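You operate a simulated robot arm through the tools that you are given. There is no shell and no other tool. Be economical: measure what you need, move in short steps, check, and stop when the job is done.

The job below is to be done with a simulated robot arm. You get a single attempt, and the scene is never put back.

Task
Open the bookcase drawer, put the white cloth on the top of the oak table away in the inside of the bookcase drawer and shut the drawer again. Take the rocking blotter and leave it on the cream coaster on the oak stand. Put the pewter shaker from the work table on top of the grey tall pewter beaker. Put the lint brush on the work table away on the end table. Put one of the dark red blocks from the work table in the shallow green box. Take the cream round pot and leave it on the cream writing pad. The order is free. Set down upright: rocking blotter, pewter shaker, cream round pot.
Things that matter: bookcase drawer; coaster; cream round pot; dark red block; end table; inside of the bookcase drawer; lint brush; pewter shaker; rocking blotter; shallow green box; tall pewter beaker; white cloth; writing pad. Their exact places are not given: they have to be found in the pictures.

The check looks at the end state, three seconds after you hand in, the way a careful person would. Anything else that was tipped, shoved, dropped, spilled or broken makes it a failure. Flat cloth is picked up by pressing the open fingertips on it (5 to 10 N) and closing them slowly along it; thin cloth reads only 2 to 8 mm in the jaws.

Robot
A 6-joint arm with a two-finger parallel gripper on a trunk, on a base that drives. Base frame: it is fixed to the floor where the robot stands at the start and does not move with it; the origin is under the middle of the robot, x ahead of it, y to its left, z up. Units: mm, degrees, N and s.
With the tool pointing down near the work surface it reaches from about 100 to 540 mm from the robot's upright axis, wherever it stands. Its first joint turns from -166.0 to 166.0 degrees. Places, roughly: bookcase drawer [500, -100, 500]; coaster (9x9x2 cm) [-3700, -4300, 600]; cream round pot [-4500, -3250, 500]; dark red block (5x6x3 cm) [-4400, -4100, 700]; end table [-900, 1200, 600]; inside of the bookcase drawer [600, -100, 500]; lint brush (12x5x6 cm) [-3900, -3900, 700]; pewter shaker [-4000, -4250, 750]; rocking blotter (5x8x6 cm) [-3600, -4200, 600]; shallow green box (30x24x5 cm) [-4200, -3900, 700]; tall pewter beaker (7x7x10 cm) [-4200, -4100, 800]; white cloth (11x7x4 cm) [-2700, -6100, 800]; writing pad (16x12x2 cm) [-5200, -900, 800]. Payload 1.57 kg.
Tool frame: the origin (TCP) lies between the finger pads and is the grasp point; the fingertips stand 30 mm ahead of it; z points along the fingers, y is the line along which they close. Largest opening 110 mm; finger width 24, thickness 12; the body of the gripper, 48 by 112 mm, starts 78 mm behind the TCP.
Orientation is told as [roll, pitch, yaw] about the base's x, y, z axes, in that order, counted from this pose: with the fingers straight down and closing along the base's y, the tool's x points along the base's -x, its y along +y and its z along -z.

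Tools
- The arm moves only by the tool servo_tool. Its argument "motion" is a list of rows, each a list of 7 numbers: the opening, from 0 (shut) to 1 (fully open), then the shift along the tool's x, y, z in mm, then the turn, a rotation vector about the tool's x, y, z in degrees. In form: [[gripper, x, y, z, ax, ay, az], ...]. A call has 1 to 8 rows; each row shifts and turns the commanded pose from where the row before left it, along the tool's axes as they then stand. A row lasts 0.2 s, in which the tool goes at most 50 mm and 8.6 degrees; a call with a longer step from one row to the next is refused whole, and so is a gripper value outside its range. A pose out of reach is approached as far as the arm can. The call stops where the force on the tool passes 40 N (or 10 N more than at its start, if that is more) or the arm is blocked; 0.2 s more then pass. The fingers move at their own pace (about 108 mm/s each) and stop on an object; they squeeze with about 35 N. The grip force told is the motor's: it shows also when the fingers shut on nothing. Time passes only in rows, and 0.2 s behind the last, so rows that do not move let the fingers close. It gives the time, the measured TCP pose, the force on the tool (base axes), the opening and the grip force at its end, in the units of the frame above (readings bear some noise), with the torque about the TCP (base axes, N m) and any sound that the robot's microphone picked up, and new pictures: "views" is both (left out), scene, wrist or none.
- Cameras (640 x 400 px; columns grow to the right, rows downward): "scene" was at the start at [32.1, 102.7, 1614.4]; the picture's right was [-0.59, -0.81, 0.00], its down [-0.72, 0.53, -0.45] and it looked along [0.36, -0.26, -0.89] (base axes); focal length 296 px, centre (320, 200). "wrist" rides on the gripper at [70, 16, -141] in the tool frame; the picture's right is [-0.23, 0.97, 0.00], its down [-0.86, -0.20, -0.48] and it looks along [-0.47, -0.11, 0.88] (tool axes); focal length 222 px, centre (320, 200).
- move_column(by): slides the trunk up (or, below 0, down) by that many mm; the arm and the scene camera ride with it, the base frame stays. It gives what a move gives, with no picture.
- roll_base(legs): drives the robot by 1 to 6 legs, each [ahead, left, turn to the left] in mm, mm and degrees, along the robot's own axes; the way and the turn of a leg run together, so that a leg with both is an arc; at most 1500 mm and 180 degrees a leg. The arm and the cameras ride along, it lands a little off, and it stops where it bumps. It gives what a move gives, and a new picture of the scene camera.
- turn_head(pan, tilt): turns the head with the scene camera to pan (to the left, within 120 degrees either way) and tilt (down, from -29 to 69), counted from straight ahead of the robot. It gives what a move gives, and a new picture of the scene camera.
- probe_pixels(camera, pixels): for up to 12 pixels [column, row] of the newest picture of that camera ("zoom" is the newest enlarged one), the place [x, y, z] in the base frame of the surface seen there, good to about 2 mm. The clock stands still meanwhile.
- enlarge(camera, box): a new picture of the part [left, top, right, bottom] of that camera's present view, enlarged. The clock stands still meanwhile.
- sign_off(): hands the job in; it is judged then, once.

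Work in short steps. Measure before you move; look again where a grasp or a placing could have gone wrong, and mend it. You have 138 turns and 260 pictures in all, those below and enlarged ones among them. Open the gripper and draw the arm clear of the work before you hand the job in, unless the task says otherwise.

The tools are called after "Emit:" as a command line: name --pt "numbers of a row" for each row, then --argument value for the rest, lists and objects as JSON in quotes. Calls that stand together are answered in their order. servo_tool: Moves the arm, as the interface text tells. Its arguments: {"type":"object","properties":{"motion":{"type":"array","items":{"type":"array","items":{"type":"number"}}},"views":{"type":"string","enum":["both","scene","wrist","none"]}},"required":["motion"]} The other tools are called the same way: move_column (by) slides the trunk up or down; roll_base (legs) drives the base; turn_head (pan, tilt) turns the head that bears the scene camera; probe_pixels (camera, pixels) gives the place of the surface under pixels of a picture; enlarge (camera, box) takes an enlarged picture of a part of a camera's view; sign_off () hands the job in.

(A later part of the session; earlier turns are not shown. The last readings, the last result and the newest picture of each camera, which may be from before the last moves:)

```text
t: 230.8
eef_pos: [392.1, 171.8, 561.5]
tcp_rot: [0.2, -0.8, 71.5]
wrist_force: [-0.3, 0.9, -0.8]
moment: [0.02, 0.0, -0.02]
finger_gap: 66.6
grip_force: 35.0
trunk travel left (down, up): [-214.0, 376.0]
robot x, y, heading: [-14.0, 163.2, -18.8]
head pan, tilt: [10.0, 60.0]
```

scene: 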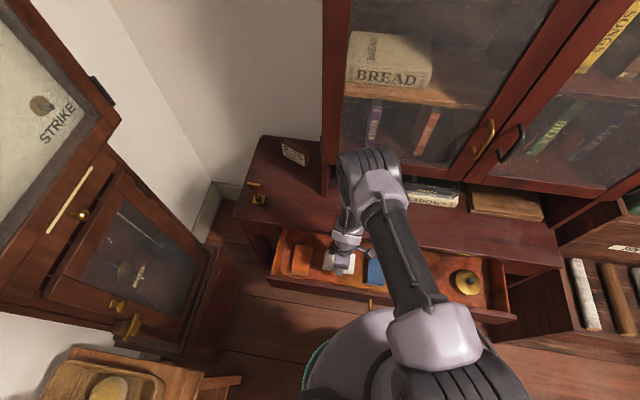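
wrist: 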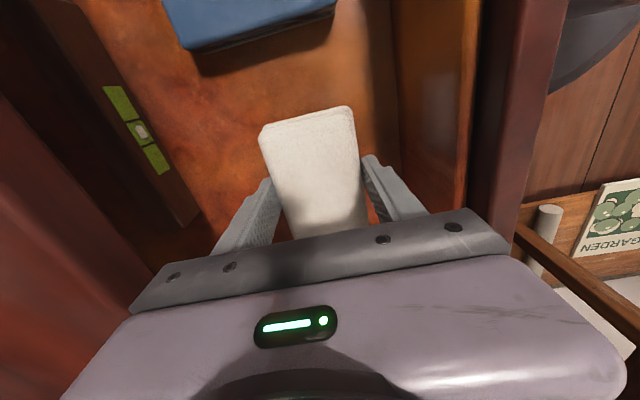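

Emit:
servo_tool --pt "0.65 0 0 0 0 0 0" --pt "0.72 0 0 0 0 0 0" --pt "0.72 0 0 0 0 0 0" --views "none"

Emit:
move_column --by 160

Emit:
servo_tool --pt "0.72 0 0 0 0 0 0" --views "wrist"

```text
t: 231.6
eef_pos: [392.1, 172.1, 562.3]
tcp_rot: [0.2, -0.8, 71.5]
wrist_force: [-0.7, -0.6, -0.8]
moment: [-0.04, 0.05, 0.02]
finger_gap: 79.2
grip_force: 0.0
trunk travel left (down, up): [-214.0, 376.0]
robot x, y, heading: [-17.1, 162.8, -18.7]
head pan, tilt: [10.0, 60.0]
```

```text
t: 233.4
eef_pos: [392.0, 172.4, 722.8]
tcp_rot: [0.1, -0.8, 71.5]
wrist_force: [-0.2, 0.0, -0.1]
moment: [-0.01, 0.02, 0.02]
finger_gap: 79.3
grip_force: 0.0
trunk travel left (down, up): [-374.0, 216.0]
robot x, y, heading: [-11.1, 162.7, -18.7]
head pan, tilt: [10.0, 60.0]
```

```text
t: 233.8
eef_pos: [392.6, 171.5, 722.7]
tcp_rot: [0.2, -0.8, 71.5]
wrist_force: [-0.3, -0.1, 0.3]
moment: [-0.02, 0.0, -0.01]
finger_gap: 79.2
grip_force: 0.0
trunk travel left (down, up): [-374.0, 216.0]
robot x, y, heading: [-16.5, 160.6, -19.0]
head pan, tilt: [10.0, 60.0]
```

wrist: 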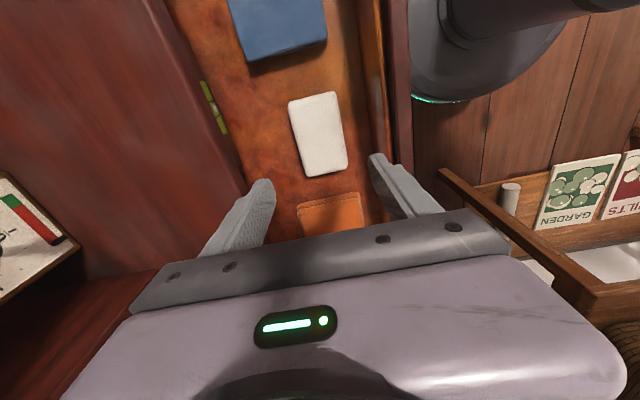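

The cloth lies in the drawer. To shut it I'll back off 120 mm, put closed fingers in front of the handle, and push.

Emit:
roll_base --legs '[[-120, 0, 0]]'

Emit:
servo_tool --pt "0 41 13 0 0 0 0" --pt "0 41 13 0 0 0 0" --pt "0 41 13 0 0 0 0" --pt "0 41 13 0 0 0 0" --pt "0 0 0 0 0 0 0" --views "both"

```text
t: 235.1
eef_pos: [277.5, 211.4, 722.6]
tcp_rot: [0.2, -0.8, 71.6]
wrist_force: [0.1, -0.6, 0.1]
moment: [0.02, -0.02, 0.01]
finger_gap: 79.0
grip_force: 0.1
trunk travel left (down, up): [-374.0, 216.0]
robot x, y, heading: [-127.4, 200.1, -18.5]
head pan, tilt: [10.0, 60.0]
```

scene: 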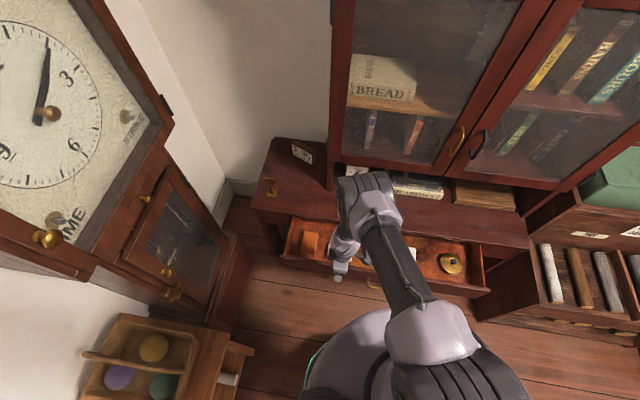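

```text
t: 236.3
eef_pos: [201.6, 113.0, 719.0]
tcp_rot: [0.2, -0.9, 71.5]
wrist_force: [0.4, 0.0, 0.1]
moment: [-0.01, 0.0, 0.01]
finger_gap: 0.1
grip_force: 21.5
out of reach, approached as far as the arm can: row 1, 2
trunk travel left (down, up): [-374.0, 216.0]
robot x, y, heading: [-126.5, 199.9, -18.7]
head pan, tilt: [10.0, 60.0]
```

scene: 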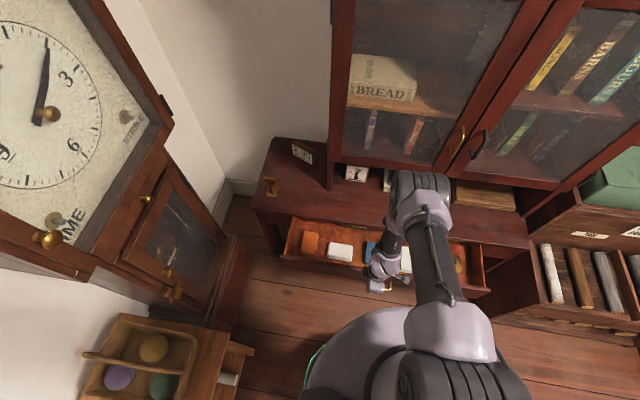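
wrist: 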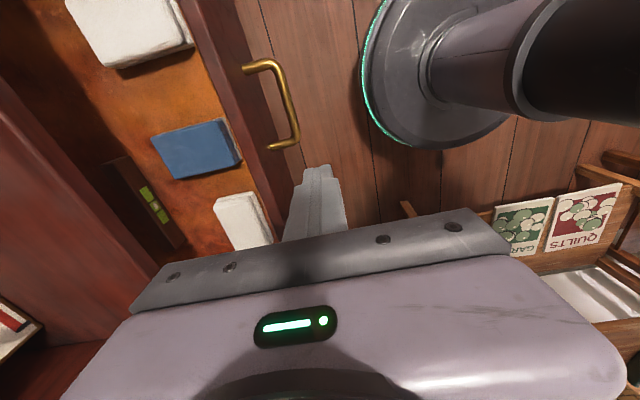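

Emit:
probe_pixels --camera "wrist" --pixels '[[275, 72], [284, 98], [293, 125], [250, 68], [272, 148], [250, 110]]'

```text
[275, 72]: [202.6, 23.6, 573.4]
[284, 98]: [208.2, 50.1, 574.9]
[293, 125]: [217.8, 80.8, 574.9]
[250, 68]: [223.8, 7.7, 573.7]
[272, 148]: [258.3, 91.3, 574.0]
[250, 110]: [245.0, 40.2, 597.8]
```

Emit:
servo_tool --pt "0 27 4 0 0 0 0" --pt "0 28 4 0 0 0 0" --pt "0 0 0 0 0 0 0" --views "none"

```text
t: 237.1
eef_pos: [175.1, 63.8, 718.4]
tcp_rot: [0.2, -0.9, 71.6]
wrist_force: [0.3, 0.1, 0.8]
moment: [0.02, 0.0, -0.03]
finger_gap: 0.0
grip_force: 20.7
trunk travel left (down, up): [-374.0, 216.0]
robot x, y, heading: [-131.5, 200.9, -18.5]
head pan, tilt: [10.0, 60.0]
```

Emit:
move_column --by -131

Emit:
servo_tool --pt "0 0 -10 0 0 0 0" --pt "0 0 -10 0 0 0 0" --views "wrist"

```text
t: 238.7
eef_pos: [175.4, 64.2, 587.9]
tcp_rot: [0.2, -0.8, 71.6]
wrist_force: [0.5, -0.3, 0.1]
moment: [0.0, -0.05, -0.03]
finger_gap: 0.1
grip_force: 20.8
trunk travel left (down, up): [-243.0, 347.0]
robot x, y, heading: [-125.9, 203.1, -18.6]
head pan, tilt: [10.0, 60.0]
```

```text
t: 239.3
eef_pos: [193.4, 57.1, 586.8]
tcp_rot: [0.2, -0.8, 71.7]
wrist_force: [0.3, -0.5, -0.6]
moment: [-0.02, 0.0, 0.01]
finger_gap: 0.0
grip_force: 21.5
trunk travel left (down, up): [-243.0, 347.0]
robot x, y, heading: [-126.7, 202.4, -18.8]
head pan, tilt: [10.0, 60.0]
```

wrist: 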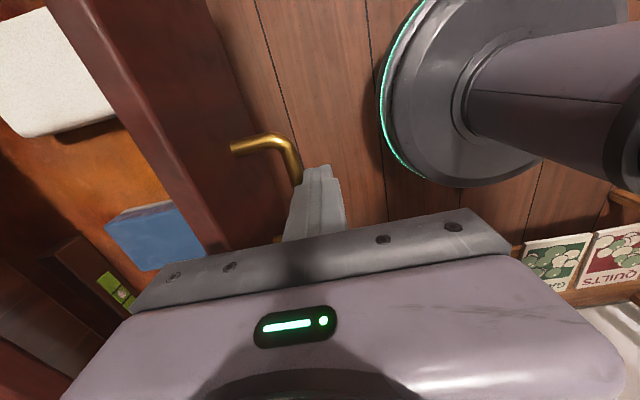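

Fingers are at the bar. Pushing inward.

Emit:
servo_tool --pt "0 0 -15 0 0 0 0" --pt "0 0 -22 0 0 0 0" --pt "0 0 -22 0 0 0 0" --pt "0 0 -22 0 0 0 0" --pt "0 0 -22 0 0 0 0" --pt "0 0 -22 0 0 0 0" --pt "0 0 -22 0 0 0 0" --pt "0 0 -15 0 0 0 0" --views "both"

```text
t: 241.1
eef_pos: [332.6, 4.5, 586.6]
tcp_rot: [0.1, -0.8, 71.6]
wrist_force: [-0.5, 1.1, -0.4]
moment: [0.01, 0.04, 0.04]
finger_gap: 0.0
grip_force: 21.1
out of reach, approached as far as the arm can: row 3, 4
trunk travel left (down, up): [-243.0, 347.0]
robot x, y, heading: [-127.4, 201.5, -18.7]
head pan, tilt: [10.0, 60.0]
```

scene: 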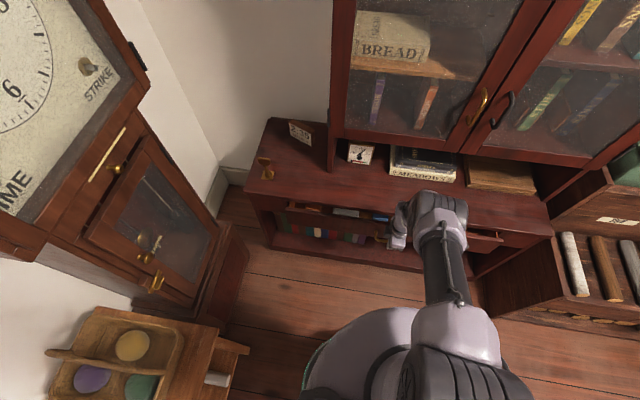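
wrist: 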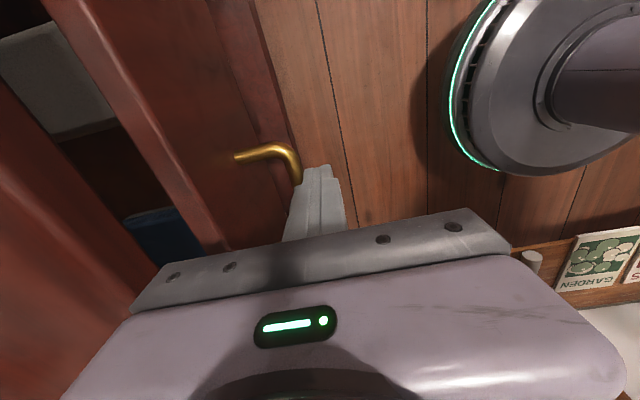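

About 30 mm left; continuing gently.

Emit:
servo_tool --pt "0 0 -10 0 0 0 0" --pt "0 0 -8 0 0 0 0" --pt "0 0 -6 0 0 0 0" --pt "0 0 -5 0 0 0 0" --pt "0 0 -4 0 0 0 0" --pt "0 0 -3 0 0 0 0" --pt "0 0 0 0 0 0 0" --views "both"

```text
t: 242.7
eef_pos: [366.2, -8.3, 587.0]
tcp_rot: [0.2, -0.8, 71.6]
wrist_force: [-2.7, 3.2, 1.5]
moment: [0.06, 0.0, 0.08]
finger_gap: 0.0
grip_force: 21.2
trunk travel left (down, up): [-243.0, 347.0]
robot x, y, heading: [-129.8, 203.2, -18.4]
head pan, tilt: [10.0, 60.0]
```

scene: 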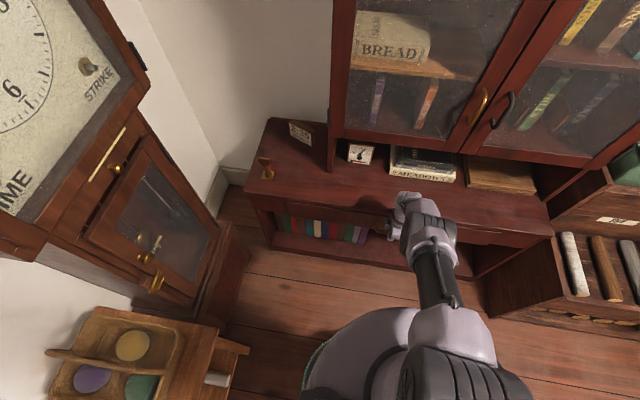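
wrist: 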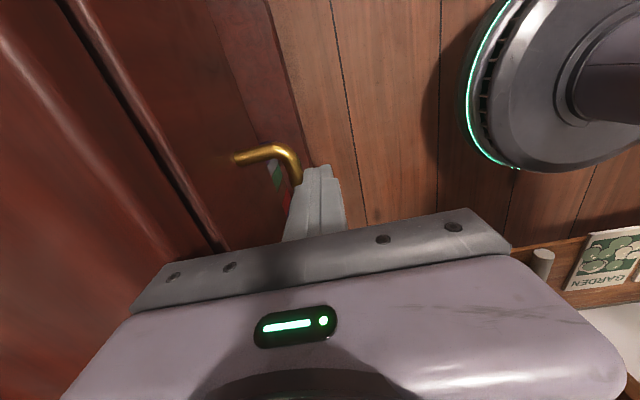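

Emit:
servo_tool --pt "0 0 -3 0 0 0 0" --pt "0 0 -3 0 0 0 0" --pt "0 0 -2 0 0 0 0" --pt "0 0 0 0 0 0 0" --views "none"

Emit:
enlarge --camera "wrist" --box '[0, 0, 400, 250]'

```text
t: 243.8
eef_pos: [365.7, -6.1, 586.7]
tcp_rot: [0.6, -0.9, 71.5]
wrist_force: [-7.9, 1.6, 6.0]
moment: [0.1, 0.07, 0.1]
finger_gap: 0.2
grip_force: 22.0
out of reach, approached as far as the arm can: row 3
trunk travel left (down, up): [-243.0, 347.0]
robot x, y, heading: [-129.6, 202.5, -18.8]
head pan, tilt: [10.0, 60.0]
stopped in row 4: the force on the tool passed its limit at 41 N (the readings are from after the stop); the commanded pose is now the measured one
```

```text
1.60 times, centred on (200, 125) of wrist
```

zoom: 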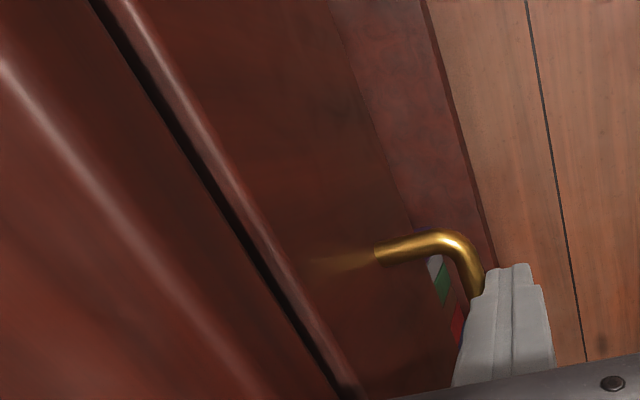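

The drawer is shut (41 N stop). I'll withdraw the fingers, raise, and drive back toward the work table's northeast corner for the brush.

Emit:
servo_tool --pt "0 0 20 0 0 0 0" --pt "0 0 20 0 0 0 0" --pt "0 0 0 -40 0 0 0" --pt "0 0 0 -40 0 0 0" --views "none"

Emit:
roll_base --legs '[[-350, 0, 0]]'

Emit:
turn_head --pan 115 --tilt 35

```text
t: 244.8
eef_pos: [327.2, 2.4, 664.8]
tcp_rot: [0.6, -1.0, 71.5]
wrist_force: [0.6, -0.1, 0.1]
moment: [0.01, 0.01, -0.02]
finger_gap: 0.2
grip_force: 20.9
trunk travel left (down, up): [-243.0, 347.0]
robot x, y, heading: [-130.2, 200.9, -18.5]
head pan, tilt: [10.0, 60.0]
```

```text
t: 247.1
eef_pos: [0.8, 113.1, 664.4]
tcp_rot: [0.5, -0.8, 71.7]
wrist_force: [-0.4, 0.1, 0.5]
moment: [-0.01, 0.0, -0.03]
finger_gap: 0.0
grip_force: 21.2
trunk travel left (down, up): [-243.0, 347.0]
robot x, y, heading: [-453.9, 309.4, -18.4]
head pan, tilt: [10.0, 60.0]
```

scene: 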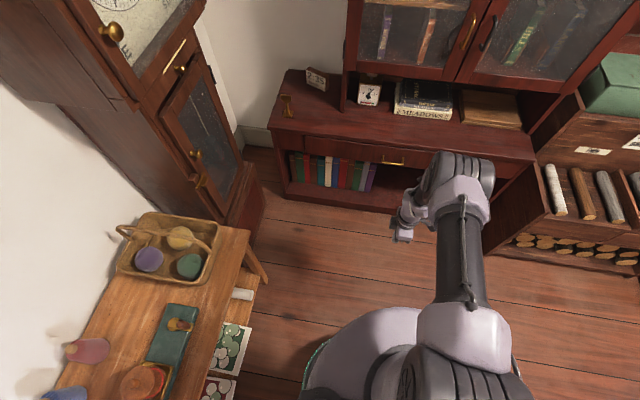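

```text
t: 248.9
eef_pos: [2.1, 112.5, 664.9]
tcp_rot: [0.6, -0.8, 71.7]
wrist_force: [-1.0, 0.8, 0.3]
moment: [0.0, 0.0, -0.02]
finger_gap: 0.0
grip_force: 21.5
trunk travel left (down, up): [-243.0, 347.0]
robot x, y, heading: [-457.5, 310.2, -18.2]
head pan, tilt: [115.0, 35.0]
```

scene: 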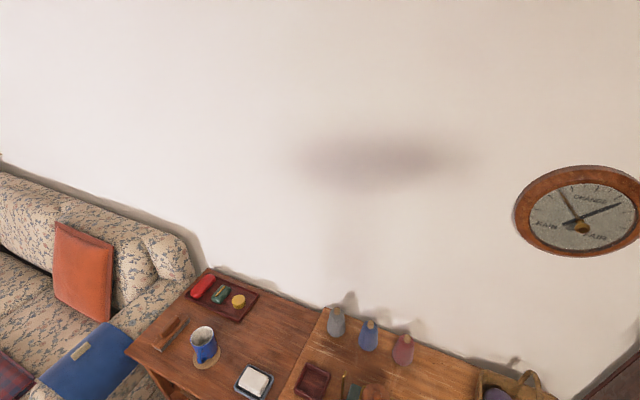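

Emit:
probe_pixels --camera "scene" --pixels '[[150, 335], [265, 345], [290, 390], [205, 345], [175, 385], [220, 290], [350, 350], [205, 272], [325, 310], [130, 350], [222, 372], [300, 320]]'

Emit:
turn_head --pan 118 --tilt 62

```text
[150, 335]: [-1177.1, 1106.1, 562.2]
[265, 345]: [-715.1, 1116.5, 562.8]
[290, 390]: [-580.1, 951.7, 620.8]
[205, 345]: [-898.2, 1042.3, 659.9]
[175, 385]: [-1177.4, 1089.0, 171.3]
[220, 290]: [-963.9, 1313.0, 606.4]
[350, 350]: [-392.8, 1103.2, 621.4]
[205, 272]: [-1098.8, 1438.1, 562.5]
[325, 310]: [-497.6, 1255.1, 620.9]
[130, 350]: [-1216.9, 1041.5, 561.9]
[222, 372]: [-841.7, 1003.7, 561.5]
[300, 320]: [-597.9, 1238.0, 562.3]
```

```text
t: 249.8
eef_pos: [2.9, 112.1, 664.7]
tcp_rot: [0.5, -0.9, 71.8]
wrist_force: [0.4, 0.7, 0.1]
moment: [-0.03, -0.02, 0.04]
finger_gap: 0.0
grip_force: 21.2
trunk travel left (down, up): [-243.0, 347.0]
robot x, y, heading: [-455.2, 310.0, -18.4]
head pan, tilt: [118.0, 62.0]
```

scene: 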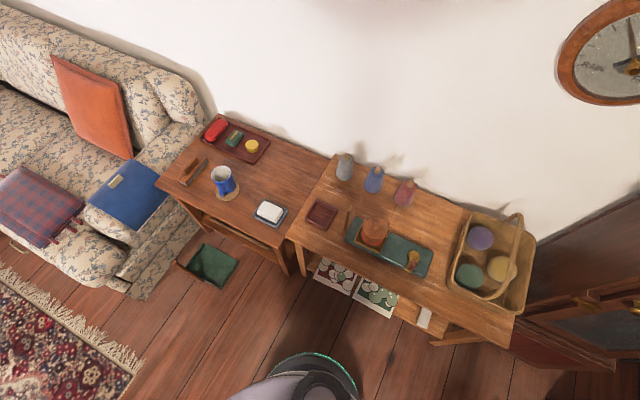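

Emit:
probe_pixels --camera "scene" --pixels '[[160, 185], [285, 243], [218, 212], [245, 226], [270, 175], [300, 170], [325, 165], [255, 200], [283, 213], [240, 175], [205, 268], [270, 150]]'

```text
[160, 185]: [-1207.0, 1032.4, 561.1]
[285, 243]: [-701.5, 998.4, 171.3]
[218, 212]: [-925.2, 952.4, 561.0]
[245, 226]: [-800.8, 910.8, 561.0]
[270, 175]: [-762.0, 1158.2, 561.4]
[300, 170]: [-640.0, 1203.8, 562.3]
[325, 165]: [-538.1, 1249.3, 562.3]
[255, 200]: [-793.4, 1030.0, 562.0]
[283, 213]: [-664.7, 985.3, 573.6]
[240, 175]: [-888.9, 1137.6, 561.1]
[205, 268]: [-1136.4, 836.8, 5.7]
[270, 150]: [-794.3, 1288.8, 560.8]
```

The drawer is closed. The end table (z 562) has free room around (-725,1165). Now driving to the work table's northeast corner.

Emit:
roll_base --legs '[[0, 0, -95.7], [1398, 81, 0], [1392, 72, 0], [1194, -344, 0], [0, 0, -36]]'

Emit:
turn_head --pan 0 --tilt 35

```text
t: 275.0
eef_pos: [-2810.9, -3396.3, 664.0]
tcp_rot: [0.5, -1.0, -61.6]
wrist_force: [0.6, 0.3, 0.4]
moment: [0.0, 0.02, 0.02]
finger_gap: 0.0
grip_force: 21.1
trunk travel left (down, up): [-243.0, 347.0]
robot x, y, heading: [-2351.0, -3205.3, -151.5]
head pan, tilt: [118.0, 62.0]
```

scene: 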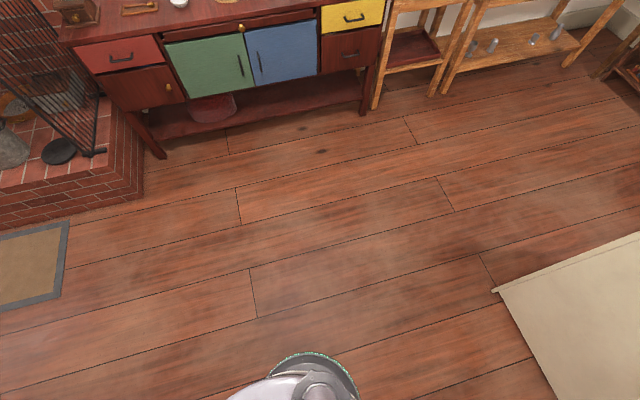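

```text
t: 277.0
eef_pos: [-2810.5, -3396.2, 665.5]
tcp_rot: [0.4, -0.8, -61.8]
wrist_force: [-0.2, -0.9, 0.4]
moment: [0.0, 0.0, 0.01]
finger_gap: 0.1
grip_force: 21.3
trunk travel left (down, up): [-243.0, 347.0]
robot x, y, heading: [-2356.9, -3200.7, -151.7]
head pan, tilt: [0.0, 35.0]
```

scene: 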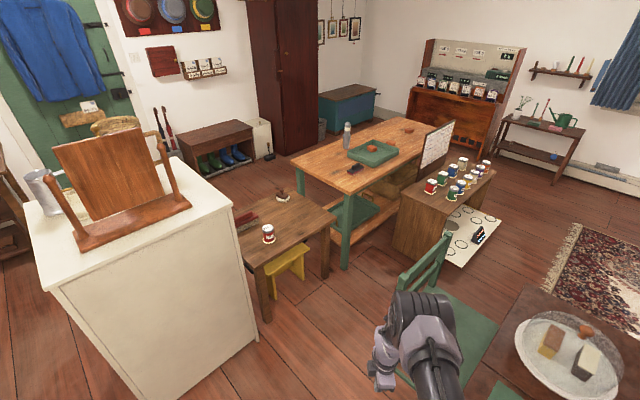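

Emit:
probe_pixels --camera "scene" --pixels '[[432, 262], [447, 238], [405, 275], [258, 340], [62, 290], [268, 318], [330, 278], [350, 262], [353, 169], [290, 160], [398, 240]]'

Emit:
move_column --by 210

Emit:
enlarge --camera "scene" --box '[230, 100, 470, 250]'

```text
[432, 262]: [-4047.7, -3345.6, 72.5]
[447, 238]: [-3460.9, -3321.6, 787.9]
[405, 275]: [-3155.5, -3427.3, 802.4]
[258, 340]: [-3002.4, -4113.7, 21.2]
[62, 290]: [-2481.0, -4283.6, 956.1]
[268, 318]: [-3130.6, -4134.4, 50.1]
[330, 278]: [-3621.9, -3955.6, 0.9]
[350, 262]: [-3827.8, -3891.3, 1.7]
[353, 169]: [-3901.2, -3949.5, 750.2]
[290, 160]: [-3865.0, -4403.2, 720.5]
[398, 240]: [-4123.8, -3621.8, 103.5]
```

```text
t: 279.2
eef_pos: [-2810.6, -3395.0, 874.7]
tcp_rot: [0.6, -0.9, -61.8]
wrist_force: [0.7, 0.2, 0.4]
moment: [0.02, 0.02, -0.01]
finger_gap: 0.0
grip_force: 21.3
trunk travel left (down, up): [-453.0, 137.0]
robot x, y, heading: [-2352.4, -3202.5, -151.9]
head pan, tilt: [0.0, 35.0]
```

```text
2.67 times, centred on (350, 175) of scene
```

zoom: 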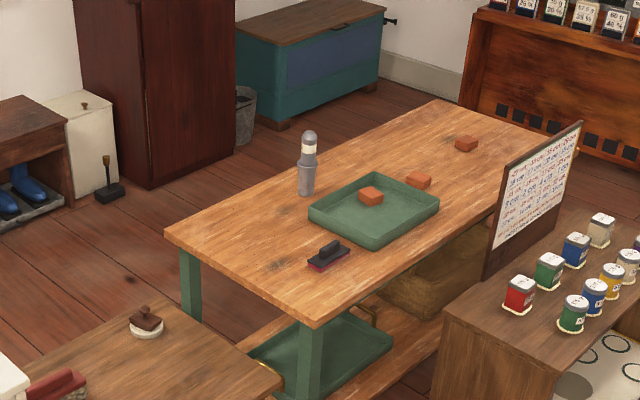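

Everything placed so far is still in place, and the cabinet hasn't moved. Moving to the NE corner spot with the arm raised.

Emit:
roll_base --legs '[[697, 249, 0], [318, -147, 0], [205, -211, 0]]'

Emit:
servo_tool --pt "0.7 0 0 0 0 0 0" --pt "0.7 0 0 0 0 0 0" --views "wrist"

Emit:
turn_head --pan 15 --tilt 55

```text
t: 286.8
eef_pos: [-3941.7, -3878.3, 874.2]
tcp_rot: [0.6, -0.8, -62.0]
wrist_force: [0.7, -0.1, -0.4]
moment: [-0.05, -0.01, 0.0]
finger_gap: 0.0
grip_force: 21.9
trunk travel left (down, up): [-453.0, 137.0]
robot x, y, heading: [-3483.6, -3684.4, -152.0]
head pan, tilt: [0.0, 35.0]
```

scene: 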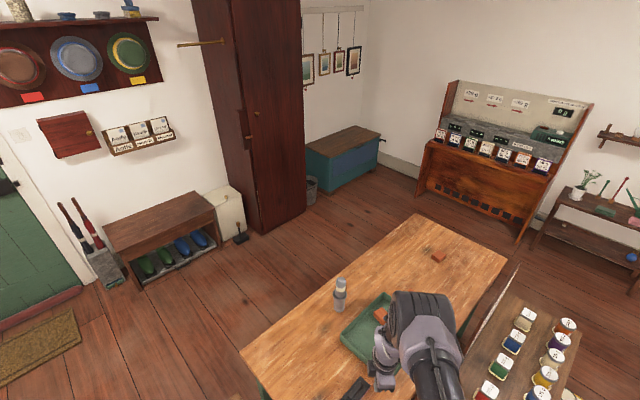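

```text
t: 287.4
eef_pos: [-3942.0, -3879.1, 874.6]
tcp_rot: [0.6, -1.0, -61.9]
wrist_force: [-0.4, -0.5, -0.7]
moment: [-0.02, -0.03, 0.0]
finger_gap: 77.1
grip_force: 0.0
trunk travel left (down, up): [-453.0, 137.0]
robot x, y, heading: [-3482.7, -3686.0, -152.0]
head pan, tilt: [0.0, 35.0]
```

wrist: 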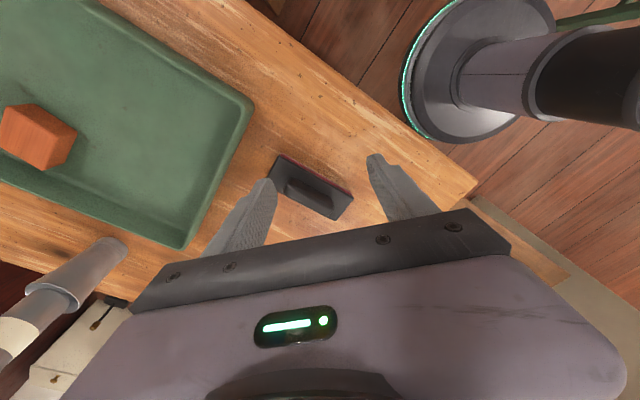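

```text
t: 288.2
eef_pos: [-3941.5, -3878.5, 874.7]
tcp_rot: [0.4, -0.9, -62.0]
wrist_force: [0.2, 0.5, 0.9]
moment: [0.0, 0.0, 0.03]
finger_gap: 77.2
grip_force: 0.0
trunk travel left (down, up): [-453.0, 137.0]
robot x, y, heading: [-3487.1, -3689.1, -152.0]
head pan, tilt: [15.0, 55.0]
```

scene: 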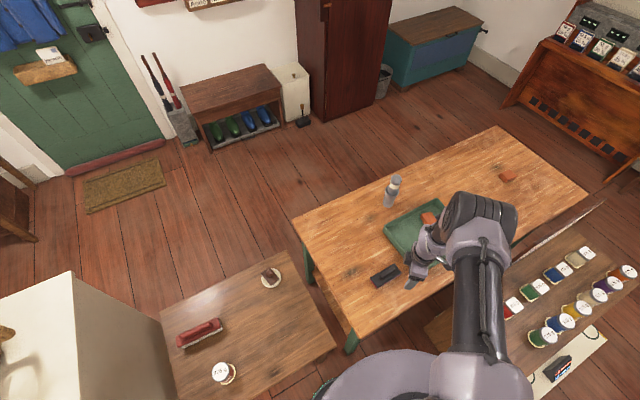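

Emit:
enlarge --camera "scene" --box '[350, 250, 430, 300]'

Emit:
probe_pixels --camera "wrist" --pixels '[[310, 190], [290, 180], [335, 205], [282, 162], [350, 195], [335, 217], [272, 180]]'

```text
8.00 times, centred on (390, 275) of scene
```

zoom: 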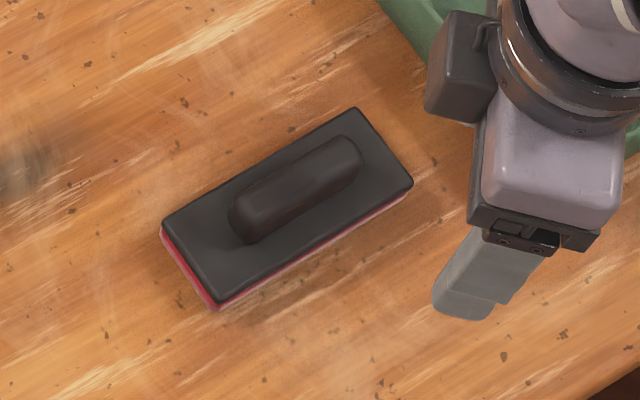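

```text
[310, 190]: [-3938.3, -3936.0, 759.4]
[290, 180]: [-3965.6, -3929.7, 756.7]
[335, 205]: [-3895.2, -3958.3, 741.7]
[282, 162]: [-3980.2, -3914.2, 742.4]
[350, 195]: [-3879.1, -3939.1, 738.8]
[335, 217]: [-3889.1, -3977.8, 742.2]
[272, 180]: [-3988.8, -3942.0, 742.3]
```

Emit:
probe_pixels --camera "zoom" --pixels '[[170, 222], [355, 112], [408, 180], [212, 295], [295, 180], [250, 215], [345, 155], [285, 200]]'

```text
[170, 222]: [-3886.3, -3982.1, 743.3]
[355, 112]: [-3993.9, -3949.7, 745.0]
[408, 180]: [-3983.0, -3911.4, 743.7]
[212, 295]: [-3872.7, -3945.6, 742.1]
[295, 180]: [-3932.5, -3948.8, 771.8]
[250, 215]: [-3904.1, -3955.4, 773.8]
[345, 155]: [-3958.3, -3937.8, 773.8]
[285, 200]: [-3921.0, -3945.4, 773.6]
```

The brush's handle centre is (-3931,-3947), top z 774, long axis −17°. I'll rotate +45° and line up over the handle.

Emit:
servo_tool --pt "0.6 0 0 0 0 0 -8" --pt "0.6 0 0 0 0 0 -8" --pt "0.6 0 0 0 0 0 -8" --pt "0.6 0 0 0 0 0 -8" --pt "0.6 0 0 0 0 0 -8" --pt "0.6 0 0 0 0 0 -5.2" --pt "0.6 -15 -31 0 0 0 0" --pt "0.6 -15 -31 0 0 0 0" --views "wrist"

```text
t: 290.0
eef_pos: [-3931.6, -3947.6, 876.5]
tcp_rot: [-0.1, -0.9, -16.6]
wrist_force: [-0.4, 0.1, 0.3]
moment: [0.01, 0.04, 0.03]
finger_gap: 66.1
grip_force: 0.0
trunk travel left (down, up): [-453.0, 137.0]
robot x, y, heading: [-3481.4, -3687.9, -152.1]
head pan, tilt: [15.0, 55.0]
```

wrist: 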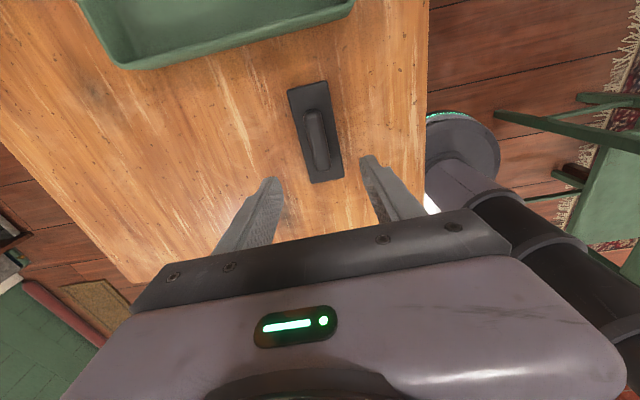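

Emit:
servo_tool --pt "0.6 0 0 32 0 0 0" --pt "0.6 0 0 32 0 0 0" --pt "0.6 0 0 32 0 0 0" --pt "0.6 0 0 0 0 0 0" --views "wrist"

```text
t: 291.0
eef_pos: [-3928.8, -3948.9, 777.7]
tcp_rot: [-0.3, -1.0, -16.5]
wrist_force: [0.1, 0.8, 0.0]
moment: [0.0, 0.03, 0.0]
finger_gap: 66.2
grip_force: 0.0
trunk travel left (down, up): [-453.0, 137.0]
robot x, y, heading: [-3482.9, -3684.4, -151.6]
head pan, tilt: [15.0, 55.0]
```

wrist: 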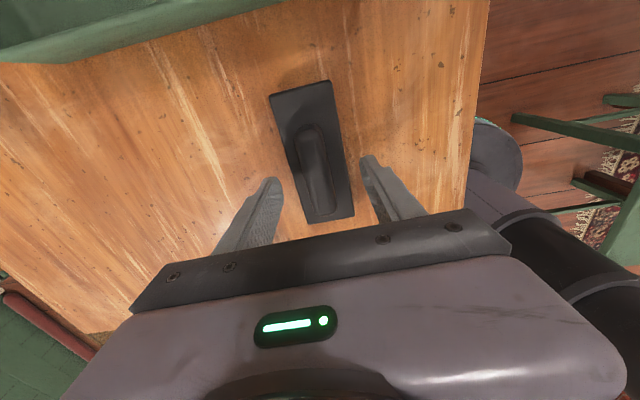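

Emit:
servo_tool --pt "0.4 0 0 -1 0 0 0" --pt "0.2 0 0 0 0 0 0" --pt "0 0 0 0 0 0 0" --pt "0 0 0 0 0 0 0" --pt "0 0 0 0 0 0 0" --pt "0 0 0 -30 0 0 0" --pt "0 0 0 -30 0 0 0" --pt "0 0 0 -30 0 0 0" --views "wrist"

```text
t: 292.8
eef_pos: [-3931.4, -3947.2, 870.9]
tcp_rot: [-0.1, -0.9, -16.8]
wrist_force: [-0.6, 0.5, -0.8]
moment: [-0.01, 0.01, 0.01]
finger_gap: 18.9
grip_force: 33.5
trunk travel left (down, up): [-453.0, 137.0]
robot x, y, heading: [-3480.9, -3683.4, -152.3]
head pan, tilt: [15.0, 55.0]
```

wrist: 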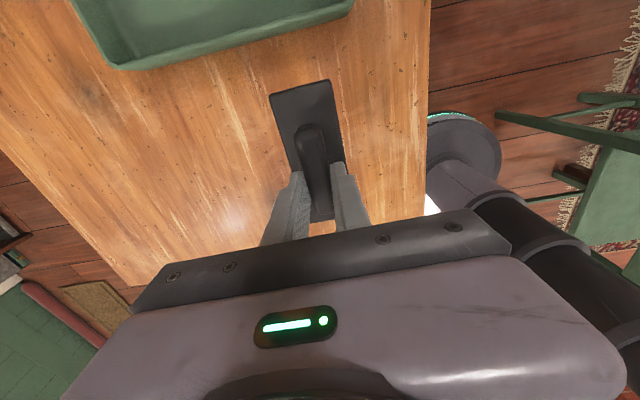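

Brush held (19 mm). Backing out along the corridor and turning toward the end table.

Emit:
roll_base --legs '[[-208, 208, 0], [-318, 146, 0], [-730, -201, 0], [0, 0, 170], [0, 0, 42]]'

```text
t: 309.2
eef_pos: [-2070.0, -2780.9, 869.9]
tcp_rot: [-0.2, -1.1, -165.7]
wrist_force: [0.1, 0.8, -1.2]
moment: [-0.01, -0.05, 0.0]
finger_gap: 18.8
grip_force: 33.1
trunk travel left (down, up): [-453.0, 137.0]
robot x, y, heading: [-2316.4, -3233.9, 58.9]
head pan, tilt: [15.0, 55.0]
```

scene: 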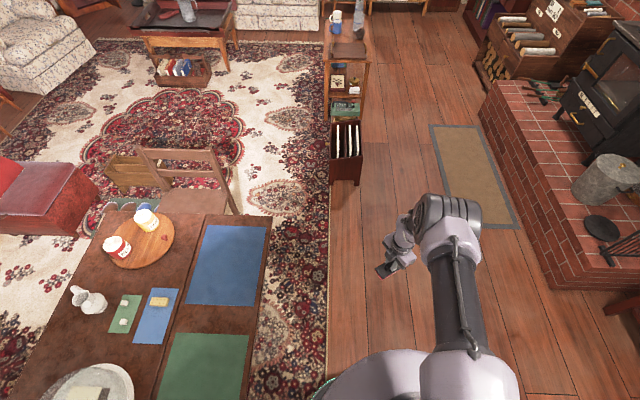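

Emit:
roll_base --legs '[[1248, -258, 0], [1371, 244, 0], [1189, 449, 0], [0, 0, 12.6]]'

Emit:
turn_head --pan 5 --tilt 42

```text
t: 328.9
eef_pos: [-584.8, 751.3, 871.0]
tcp_rot: [-0.2, -1.0, -152.4]
wrist_force: [0.4, 0.8, 0.8]
moment: [-0.03, 0.01, -0.02]
finger_gap: 19.1
grip_force: 33.0
trunk travel left (down, up): [-453.0, 137.0]
robot x, y, heading: [-723.9, 249.2, 72.1]
head pan, tilt: [15.0, 55.0]
```

scene: 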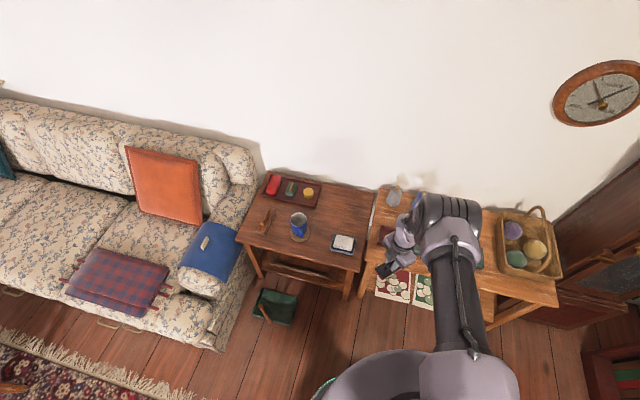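

```text
t: 329.7
eef_pos: [-584.0, 752.2, 870.5]
tcp_rot: [-0.2, -0.9, -152.4]
wrist_force: [-0.8, 0.4, -0.3]
moment: [0.02, -0.01, -0.01]
finger_gap: 18.8
grip_force: 33.3
trunk travel left (down, up): [-453.0, 137.0]
robot x, y, heading: [-723.2, 249.1, 72.3]
head pan, tilt: [5.0, 42.0]
```

scene: 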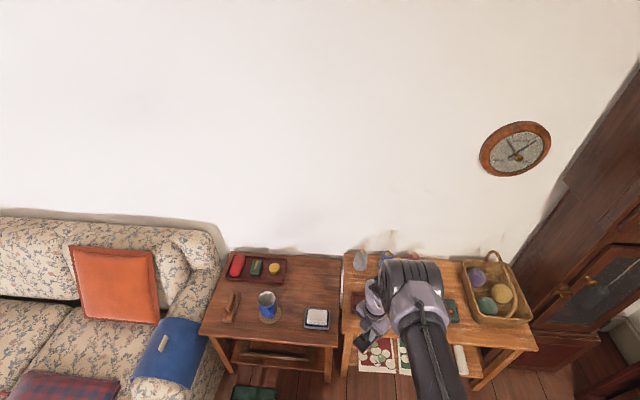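

Emit:
enlarge --camera "scene" --box '[190, 240, 370, 400]'

Emit:
probe_pixels --camera "scene" --pixels '[[315, 285], [300, 275], [330, 275], [317, 307], [305, 328], [330, 328], [335, 345], [205, 335], [285, 280], [340, 260], [250, 320], [245, 300]]'

```text
2.50 times, centred on (280, 320) of scene
```

zoom: 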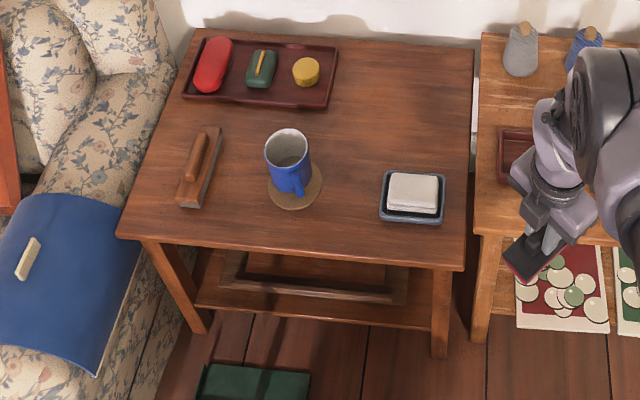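

```text
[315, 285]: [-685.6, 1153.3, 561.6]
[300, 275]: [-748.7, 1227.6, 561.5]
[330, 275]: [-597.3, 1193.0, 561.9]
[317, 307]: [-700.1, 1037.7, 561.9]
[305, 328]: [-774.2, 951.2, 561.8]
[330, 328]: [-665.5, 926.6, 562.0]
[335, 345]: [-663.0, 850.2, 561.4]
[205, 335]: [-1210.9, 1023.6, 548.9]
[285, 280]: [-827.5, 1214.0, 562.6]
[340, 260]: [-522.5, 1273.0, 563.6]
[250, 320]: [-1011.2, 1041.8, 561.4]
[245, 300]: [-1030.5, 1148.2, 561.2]
```

There's free area around (-715,1130) on the end table. I'll drive to face it, then lower.

Emit:
roll_base --legs '[[0, 186, 0], [358, 0, 0]]'

Emit:
move_column --by -190

Emit:
servo_tool --pt "0 0 0 0 0 0 0" --views "both"

```text
t: 333.2
eef_pos: [-658.0, 1156.6, 869.3]
tcp_rot: [-0.2, -1.0, -152.1]
wrist_force: [0.5, 0.9, -0.2]
moment: [-0.02, -0.01, -0.04]
finger_gap: 19.2
grip_force: 32.9
trunk travel left (down, up): [-453.0, 137.0]
robot x, y, heading: [-793.5, 654.8, 72.4]
head pan, tilt: [5.0, 42.0]
```

scene: 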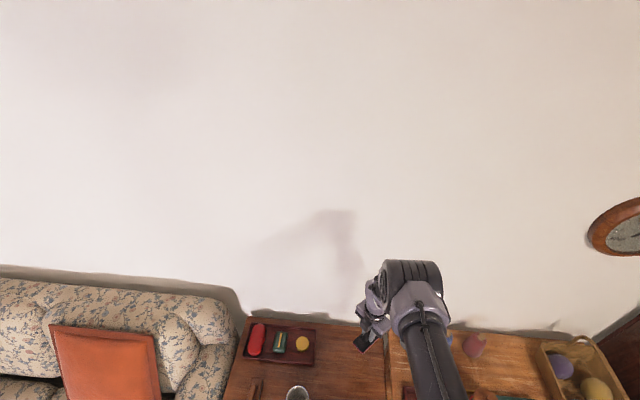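

```text
t: 335.2
eef_pos: [-657.5, 1155.4, 679.8]
tcp_rot: [-0.2, -1.0, -152.0]
wrist_force: [0.6, -0.6, -0.6]
moment: [0.0, -0.01, -0.02]
finger_gap: 19.0
grip_force: 33.0
trunk travel left (down, up): [-263.0, 327.0]
robot x, y, heading: [-791.3, 654.2, 72.7]
head pan, tilt: [5.0, 42.0]
```

```text
t: 335.6
eef_pos: [-656.9, 1154.6, 680.1]
tcp_rot: [-0.1, -1.0, -151.9]
wrist_force: [-0.3, 0.9, -0.8]
moment: [0.0, 0.0, 0.01]
finger_gap: 19.2
grip_force: 33.3
trunk travel left (down, up): [-263.0, 327.0]
robot x, y, heading: [-791.2, 655.4, 72.9]
head pan, tilt: [5.0, 42.0]
```

scene: 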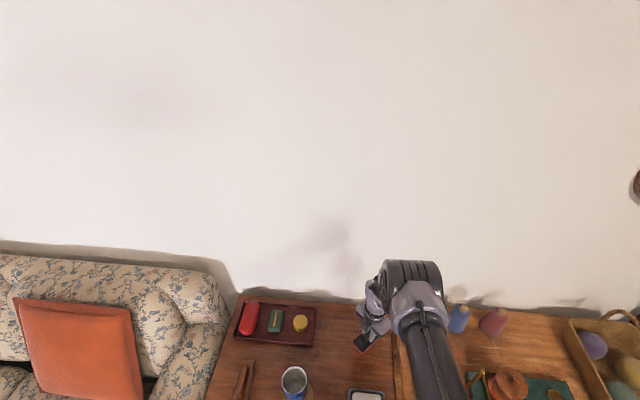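
wrist: 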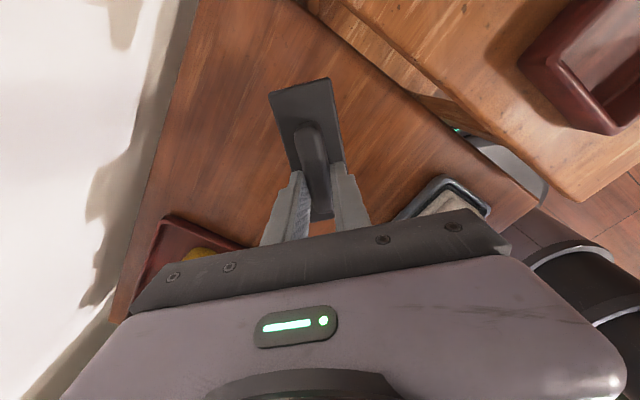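

Emit:
servo_tool --pt "0 -30 -2 0 0 0 0" --pt "0 -30 -2 0 0 0 0" --pt "0 0 0 25 0 0 0" --pt "0 0 0 20 0 0 0" --pt "0 0 0 0 0 0 0" --views "wrist"

```text
t: 336.8
eef_pos: [-713.6, 1130.7, 636.6]
tcp_rot: [-0.2, -1.0, -152.0]
wrist_force: [-0.2, 0.4, -1.0]
moment: [0.01, 0.03, 0.0]
finger_gap: 19.1
grip_force: 33.5
trunk travel left (down, up): [-263.0, 327.0]
robot x, y, heading: [-792.2, 648.7, 72.7]
head pan, tilt: [5.0, 42.0]
```

wrist: 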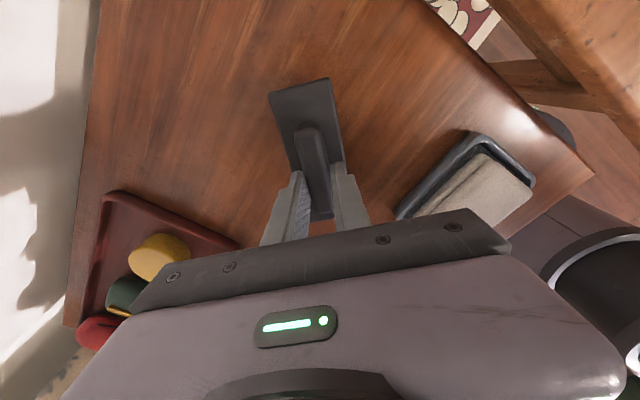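

Emit:
servo_tool --pt "0 0 0 10 0 0 0" --pt "0 0 0 4 0 0 0" --pt "0 0 0 2 0 0 0" --pt "0 0 0 2 0 0 0" --pt "0 0 0 0 0 0 0" --views "none"

```text
t: 338.0
eef_pos: [-714.6, 1130.8, 620.6]
tcp_rot: [-0.3, -0.8, -152.0]
wrist_force: [-2.3, -2.0, 27.3]
moment: [-0.27, 0.1, -0.04]
finger_gap: 19.2
grip_force: 32.7
trunk travel left (down, up): [-263.0, 327.0]
robot x, y, heading: [-790.9, 656.1, 72.7]
head pan, tilt: [5.0, 42.0]
```

Contact. Releasing and rising vertically with the trunk.

Emit:
servo_tool --pt "0 0 0 -1 0 0 0" --pt "0.3 0 0 0 0 0 0" --pt "0.4 0 0 0 0 0 0" --pt "0.4 0 0 0 0 0 0" --views "none"

Emit:
move_column --by 150

Emit:
roll_base --legs '[[-380, 0, 0]]'

```text
t: 339.0
eef_pos: [-714.3, 1130.8, 619.6]
tcp_rot: [-0.2, -1.0, -152.0]
wrist_force: [1.0, -0.7, 0.4]
moment: [0.01, -0.01, -0.02]
finger_gap: 44.1
grip_force: 0.1
trunk travel left (down, up): [-263.0, 327.0]
robot x, y, heading: [-789.7, 657.0, 72.7]
head pan, tilt: [5.0, 42.0]
```

```text
t: 340.8
eef_pos: [-715.6, 1130.1, 769.4]
tcp_rot: [-0.2, -1.0, -152.0]
wrist_force: [0.3, -0.2, 1.0]
moment: [0.03, 0.02, -0.01]
finger_gap: 43.9
grip_force: 0.0
trunk travel left (down, up): [-413.0, 177.0]
robot x, y, heading: [-790.7, 653.7, 72.8]
head pan, tilt: [5.0, 42.0]
```

```text
t: 343.2
eef_pos: [-827.3, 763.0, 769.8]
tcp_rot: [-0.3, -1.0, -152.3]
wrist_force: [0.4, -0.9, 0.8]
moment: [0.01, -0.01, 0.02]
finger_gap: 44.1
grip_force: 0.1
trunk travel left (down, up): [-413.0, 177.0]
robot x, y, heading: [-908.2, 289.5, 72.5]
head pan, tilt: [5.0, 42.0]
```

scene: 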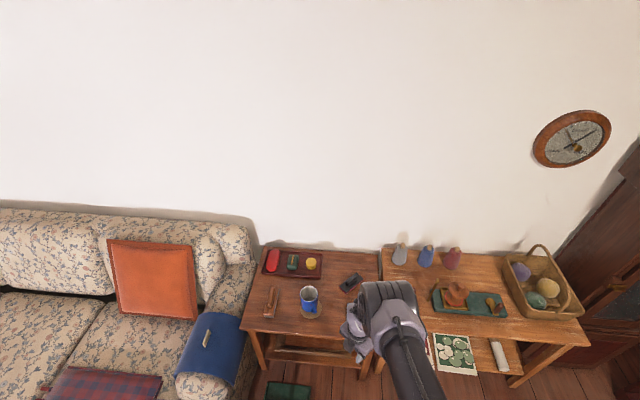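

The brush is on the end table. Now for the pot: I'll turn to face west-southwest and survey the route across the rug.

Emit:
roll_base --legs '[[0, 0, 135]]'

Emit:
turn_head --pan 0 --tilt 25

```text
t: 349.1
eef_pos: [-1311.1, 22.6, 770.4]
tcp_rot: [-0.2, -1.1, -19.5]
wrist_force: [0.1, 0.1, 0.2]
moment: [0.0, 0.03, -0.03]
finger_gap: 44.0
grip_force: 0.1
trunk travel left (down, up): [-413.0, 177.0]
robot x, y, heading: [-905.3, 291.6, -155.2]
head pan, tilt: [5.0, 42.0]
```

scene: 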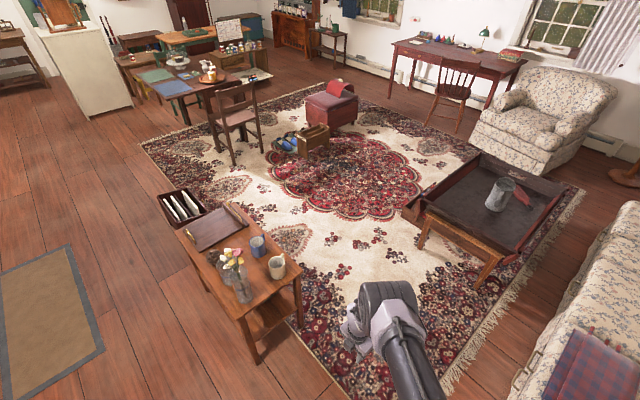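

```text
t: 349.9
eef_pos: [-1310.4, 22.5, 769.4]
tcp_rot: [-0.2, -1.0, -19.5]
wrist_force: [-0.3, -0.1, -0.4]
moment: [-0.02, 0.0, 0.01]
finger_gap: 44.0
grip_force: 0.0
trunk travel left (down, up): [-413.0, 177.0]
robot x, y, heading: [-906.1, 290.1, -154.8]
head pan, tilt: [0.0, 25.0]
```

scene: 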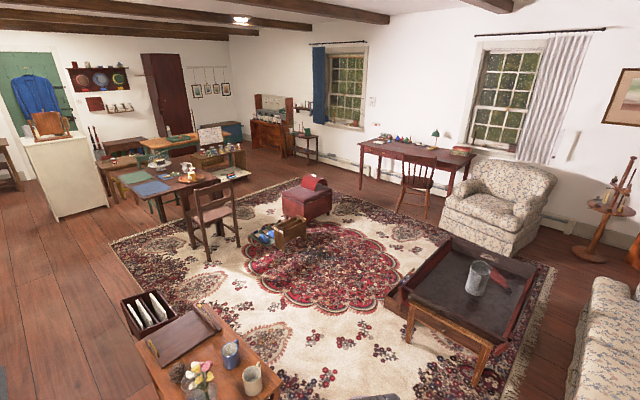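

Emit:
probe_pixels --camera "scene" --pixels '[[275, 395], [408, 318], [252, 240], [304, 240], [238, 243], [283, 214], [332, 208], [400, 210], [428, 205], [247, 172], [230, 175], [262, 182]]'

Emit:
enlarge --camera "scene" --box '[160, 110, 384, 250]'

```text
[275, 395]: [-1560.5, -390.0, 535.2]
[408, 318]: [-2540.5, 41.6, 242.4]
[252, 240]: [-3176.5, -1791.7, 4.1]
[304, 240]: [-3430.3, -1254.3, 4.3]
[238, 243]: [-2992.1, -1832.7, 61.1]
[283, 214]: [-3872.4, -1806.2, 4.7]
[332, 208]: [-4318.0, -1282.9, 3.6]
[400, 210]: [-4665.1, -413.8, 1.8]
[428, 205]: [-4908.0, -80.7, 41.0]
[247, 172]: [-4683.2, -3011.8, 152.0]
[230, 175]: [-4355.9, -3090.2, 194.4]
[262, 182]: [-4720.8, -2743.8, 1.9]
```

```text
2.86 times, centred on (272, 180) of scene
```

zoom: 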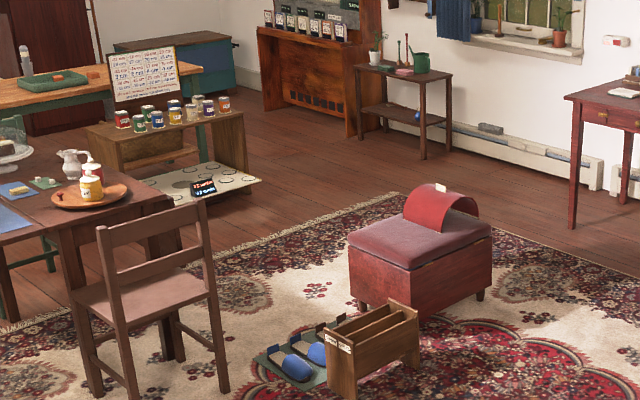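

The lane between the small table and coffee table, then north of the ottoman, is open. Driving it toward the jar bench's northwest.

Emit:
roll_base --legs '[[1234, -68, 0], [1313, -147, 0], [1054, -109, 0]]'

```text
t: 367.4
eef_pos: [-4724.9, -1111.4, 767.9]
tcp_rot: [-0.3, -1.1, -20.8]
wrist_force: [0.2, 0.1, -0.5]
moment: [0.01, -0.03, 0.02]
finger_gap: 43.9
grip_force: 0.1
trunk travel left (down, up): [-413.0, 177.0]
robot x, y, heading: [-4315.2, -856.0, -156.0]
head pan, tilt: [0.0, 25.0]
```

scene: 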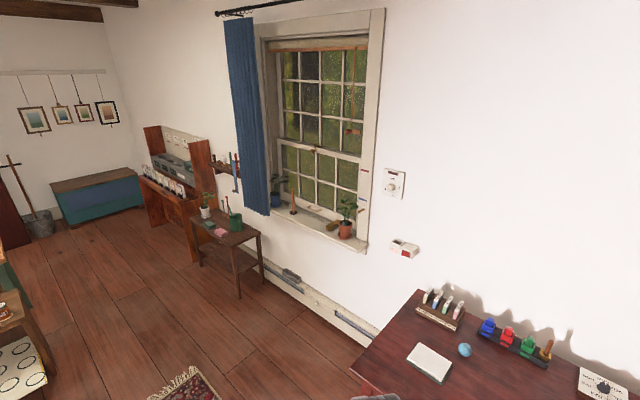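

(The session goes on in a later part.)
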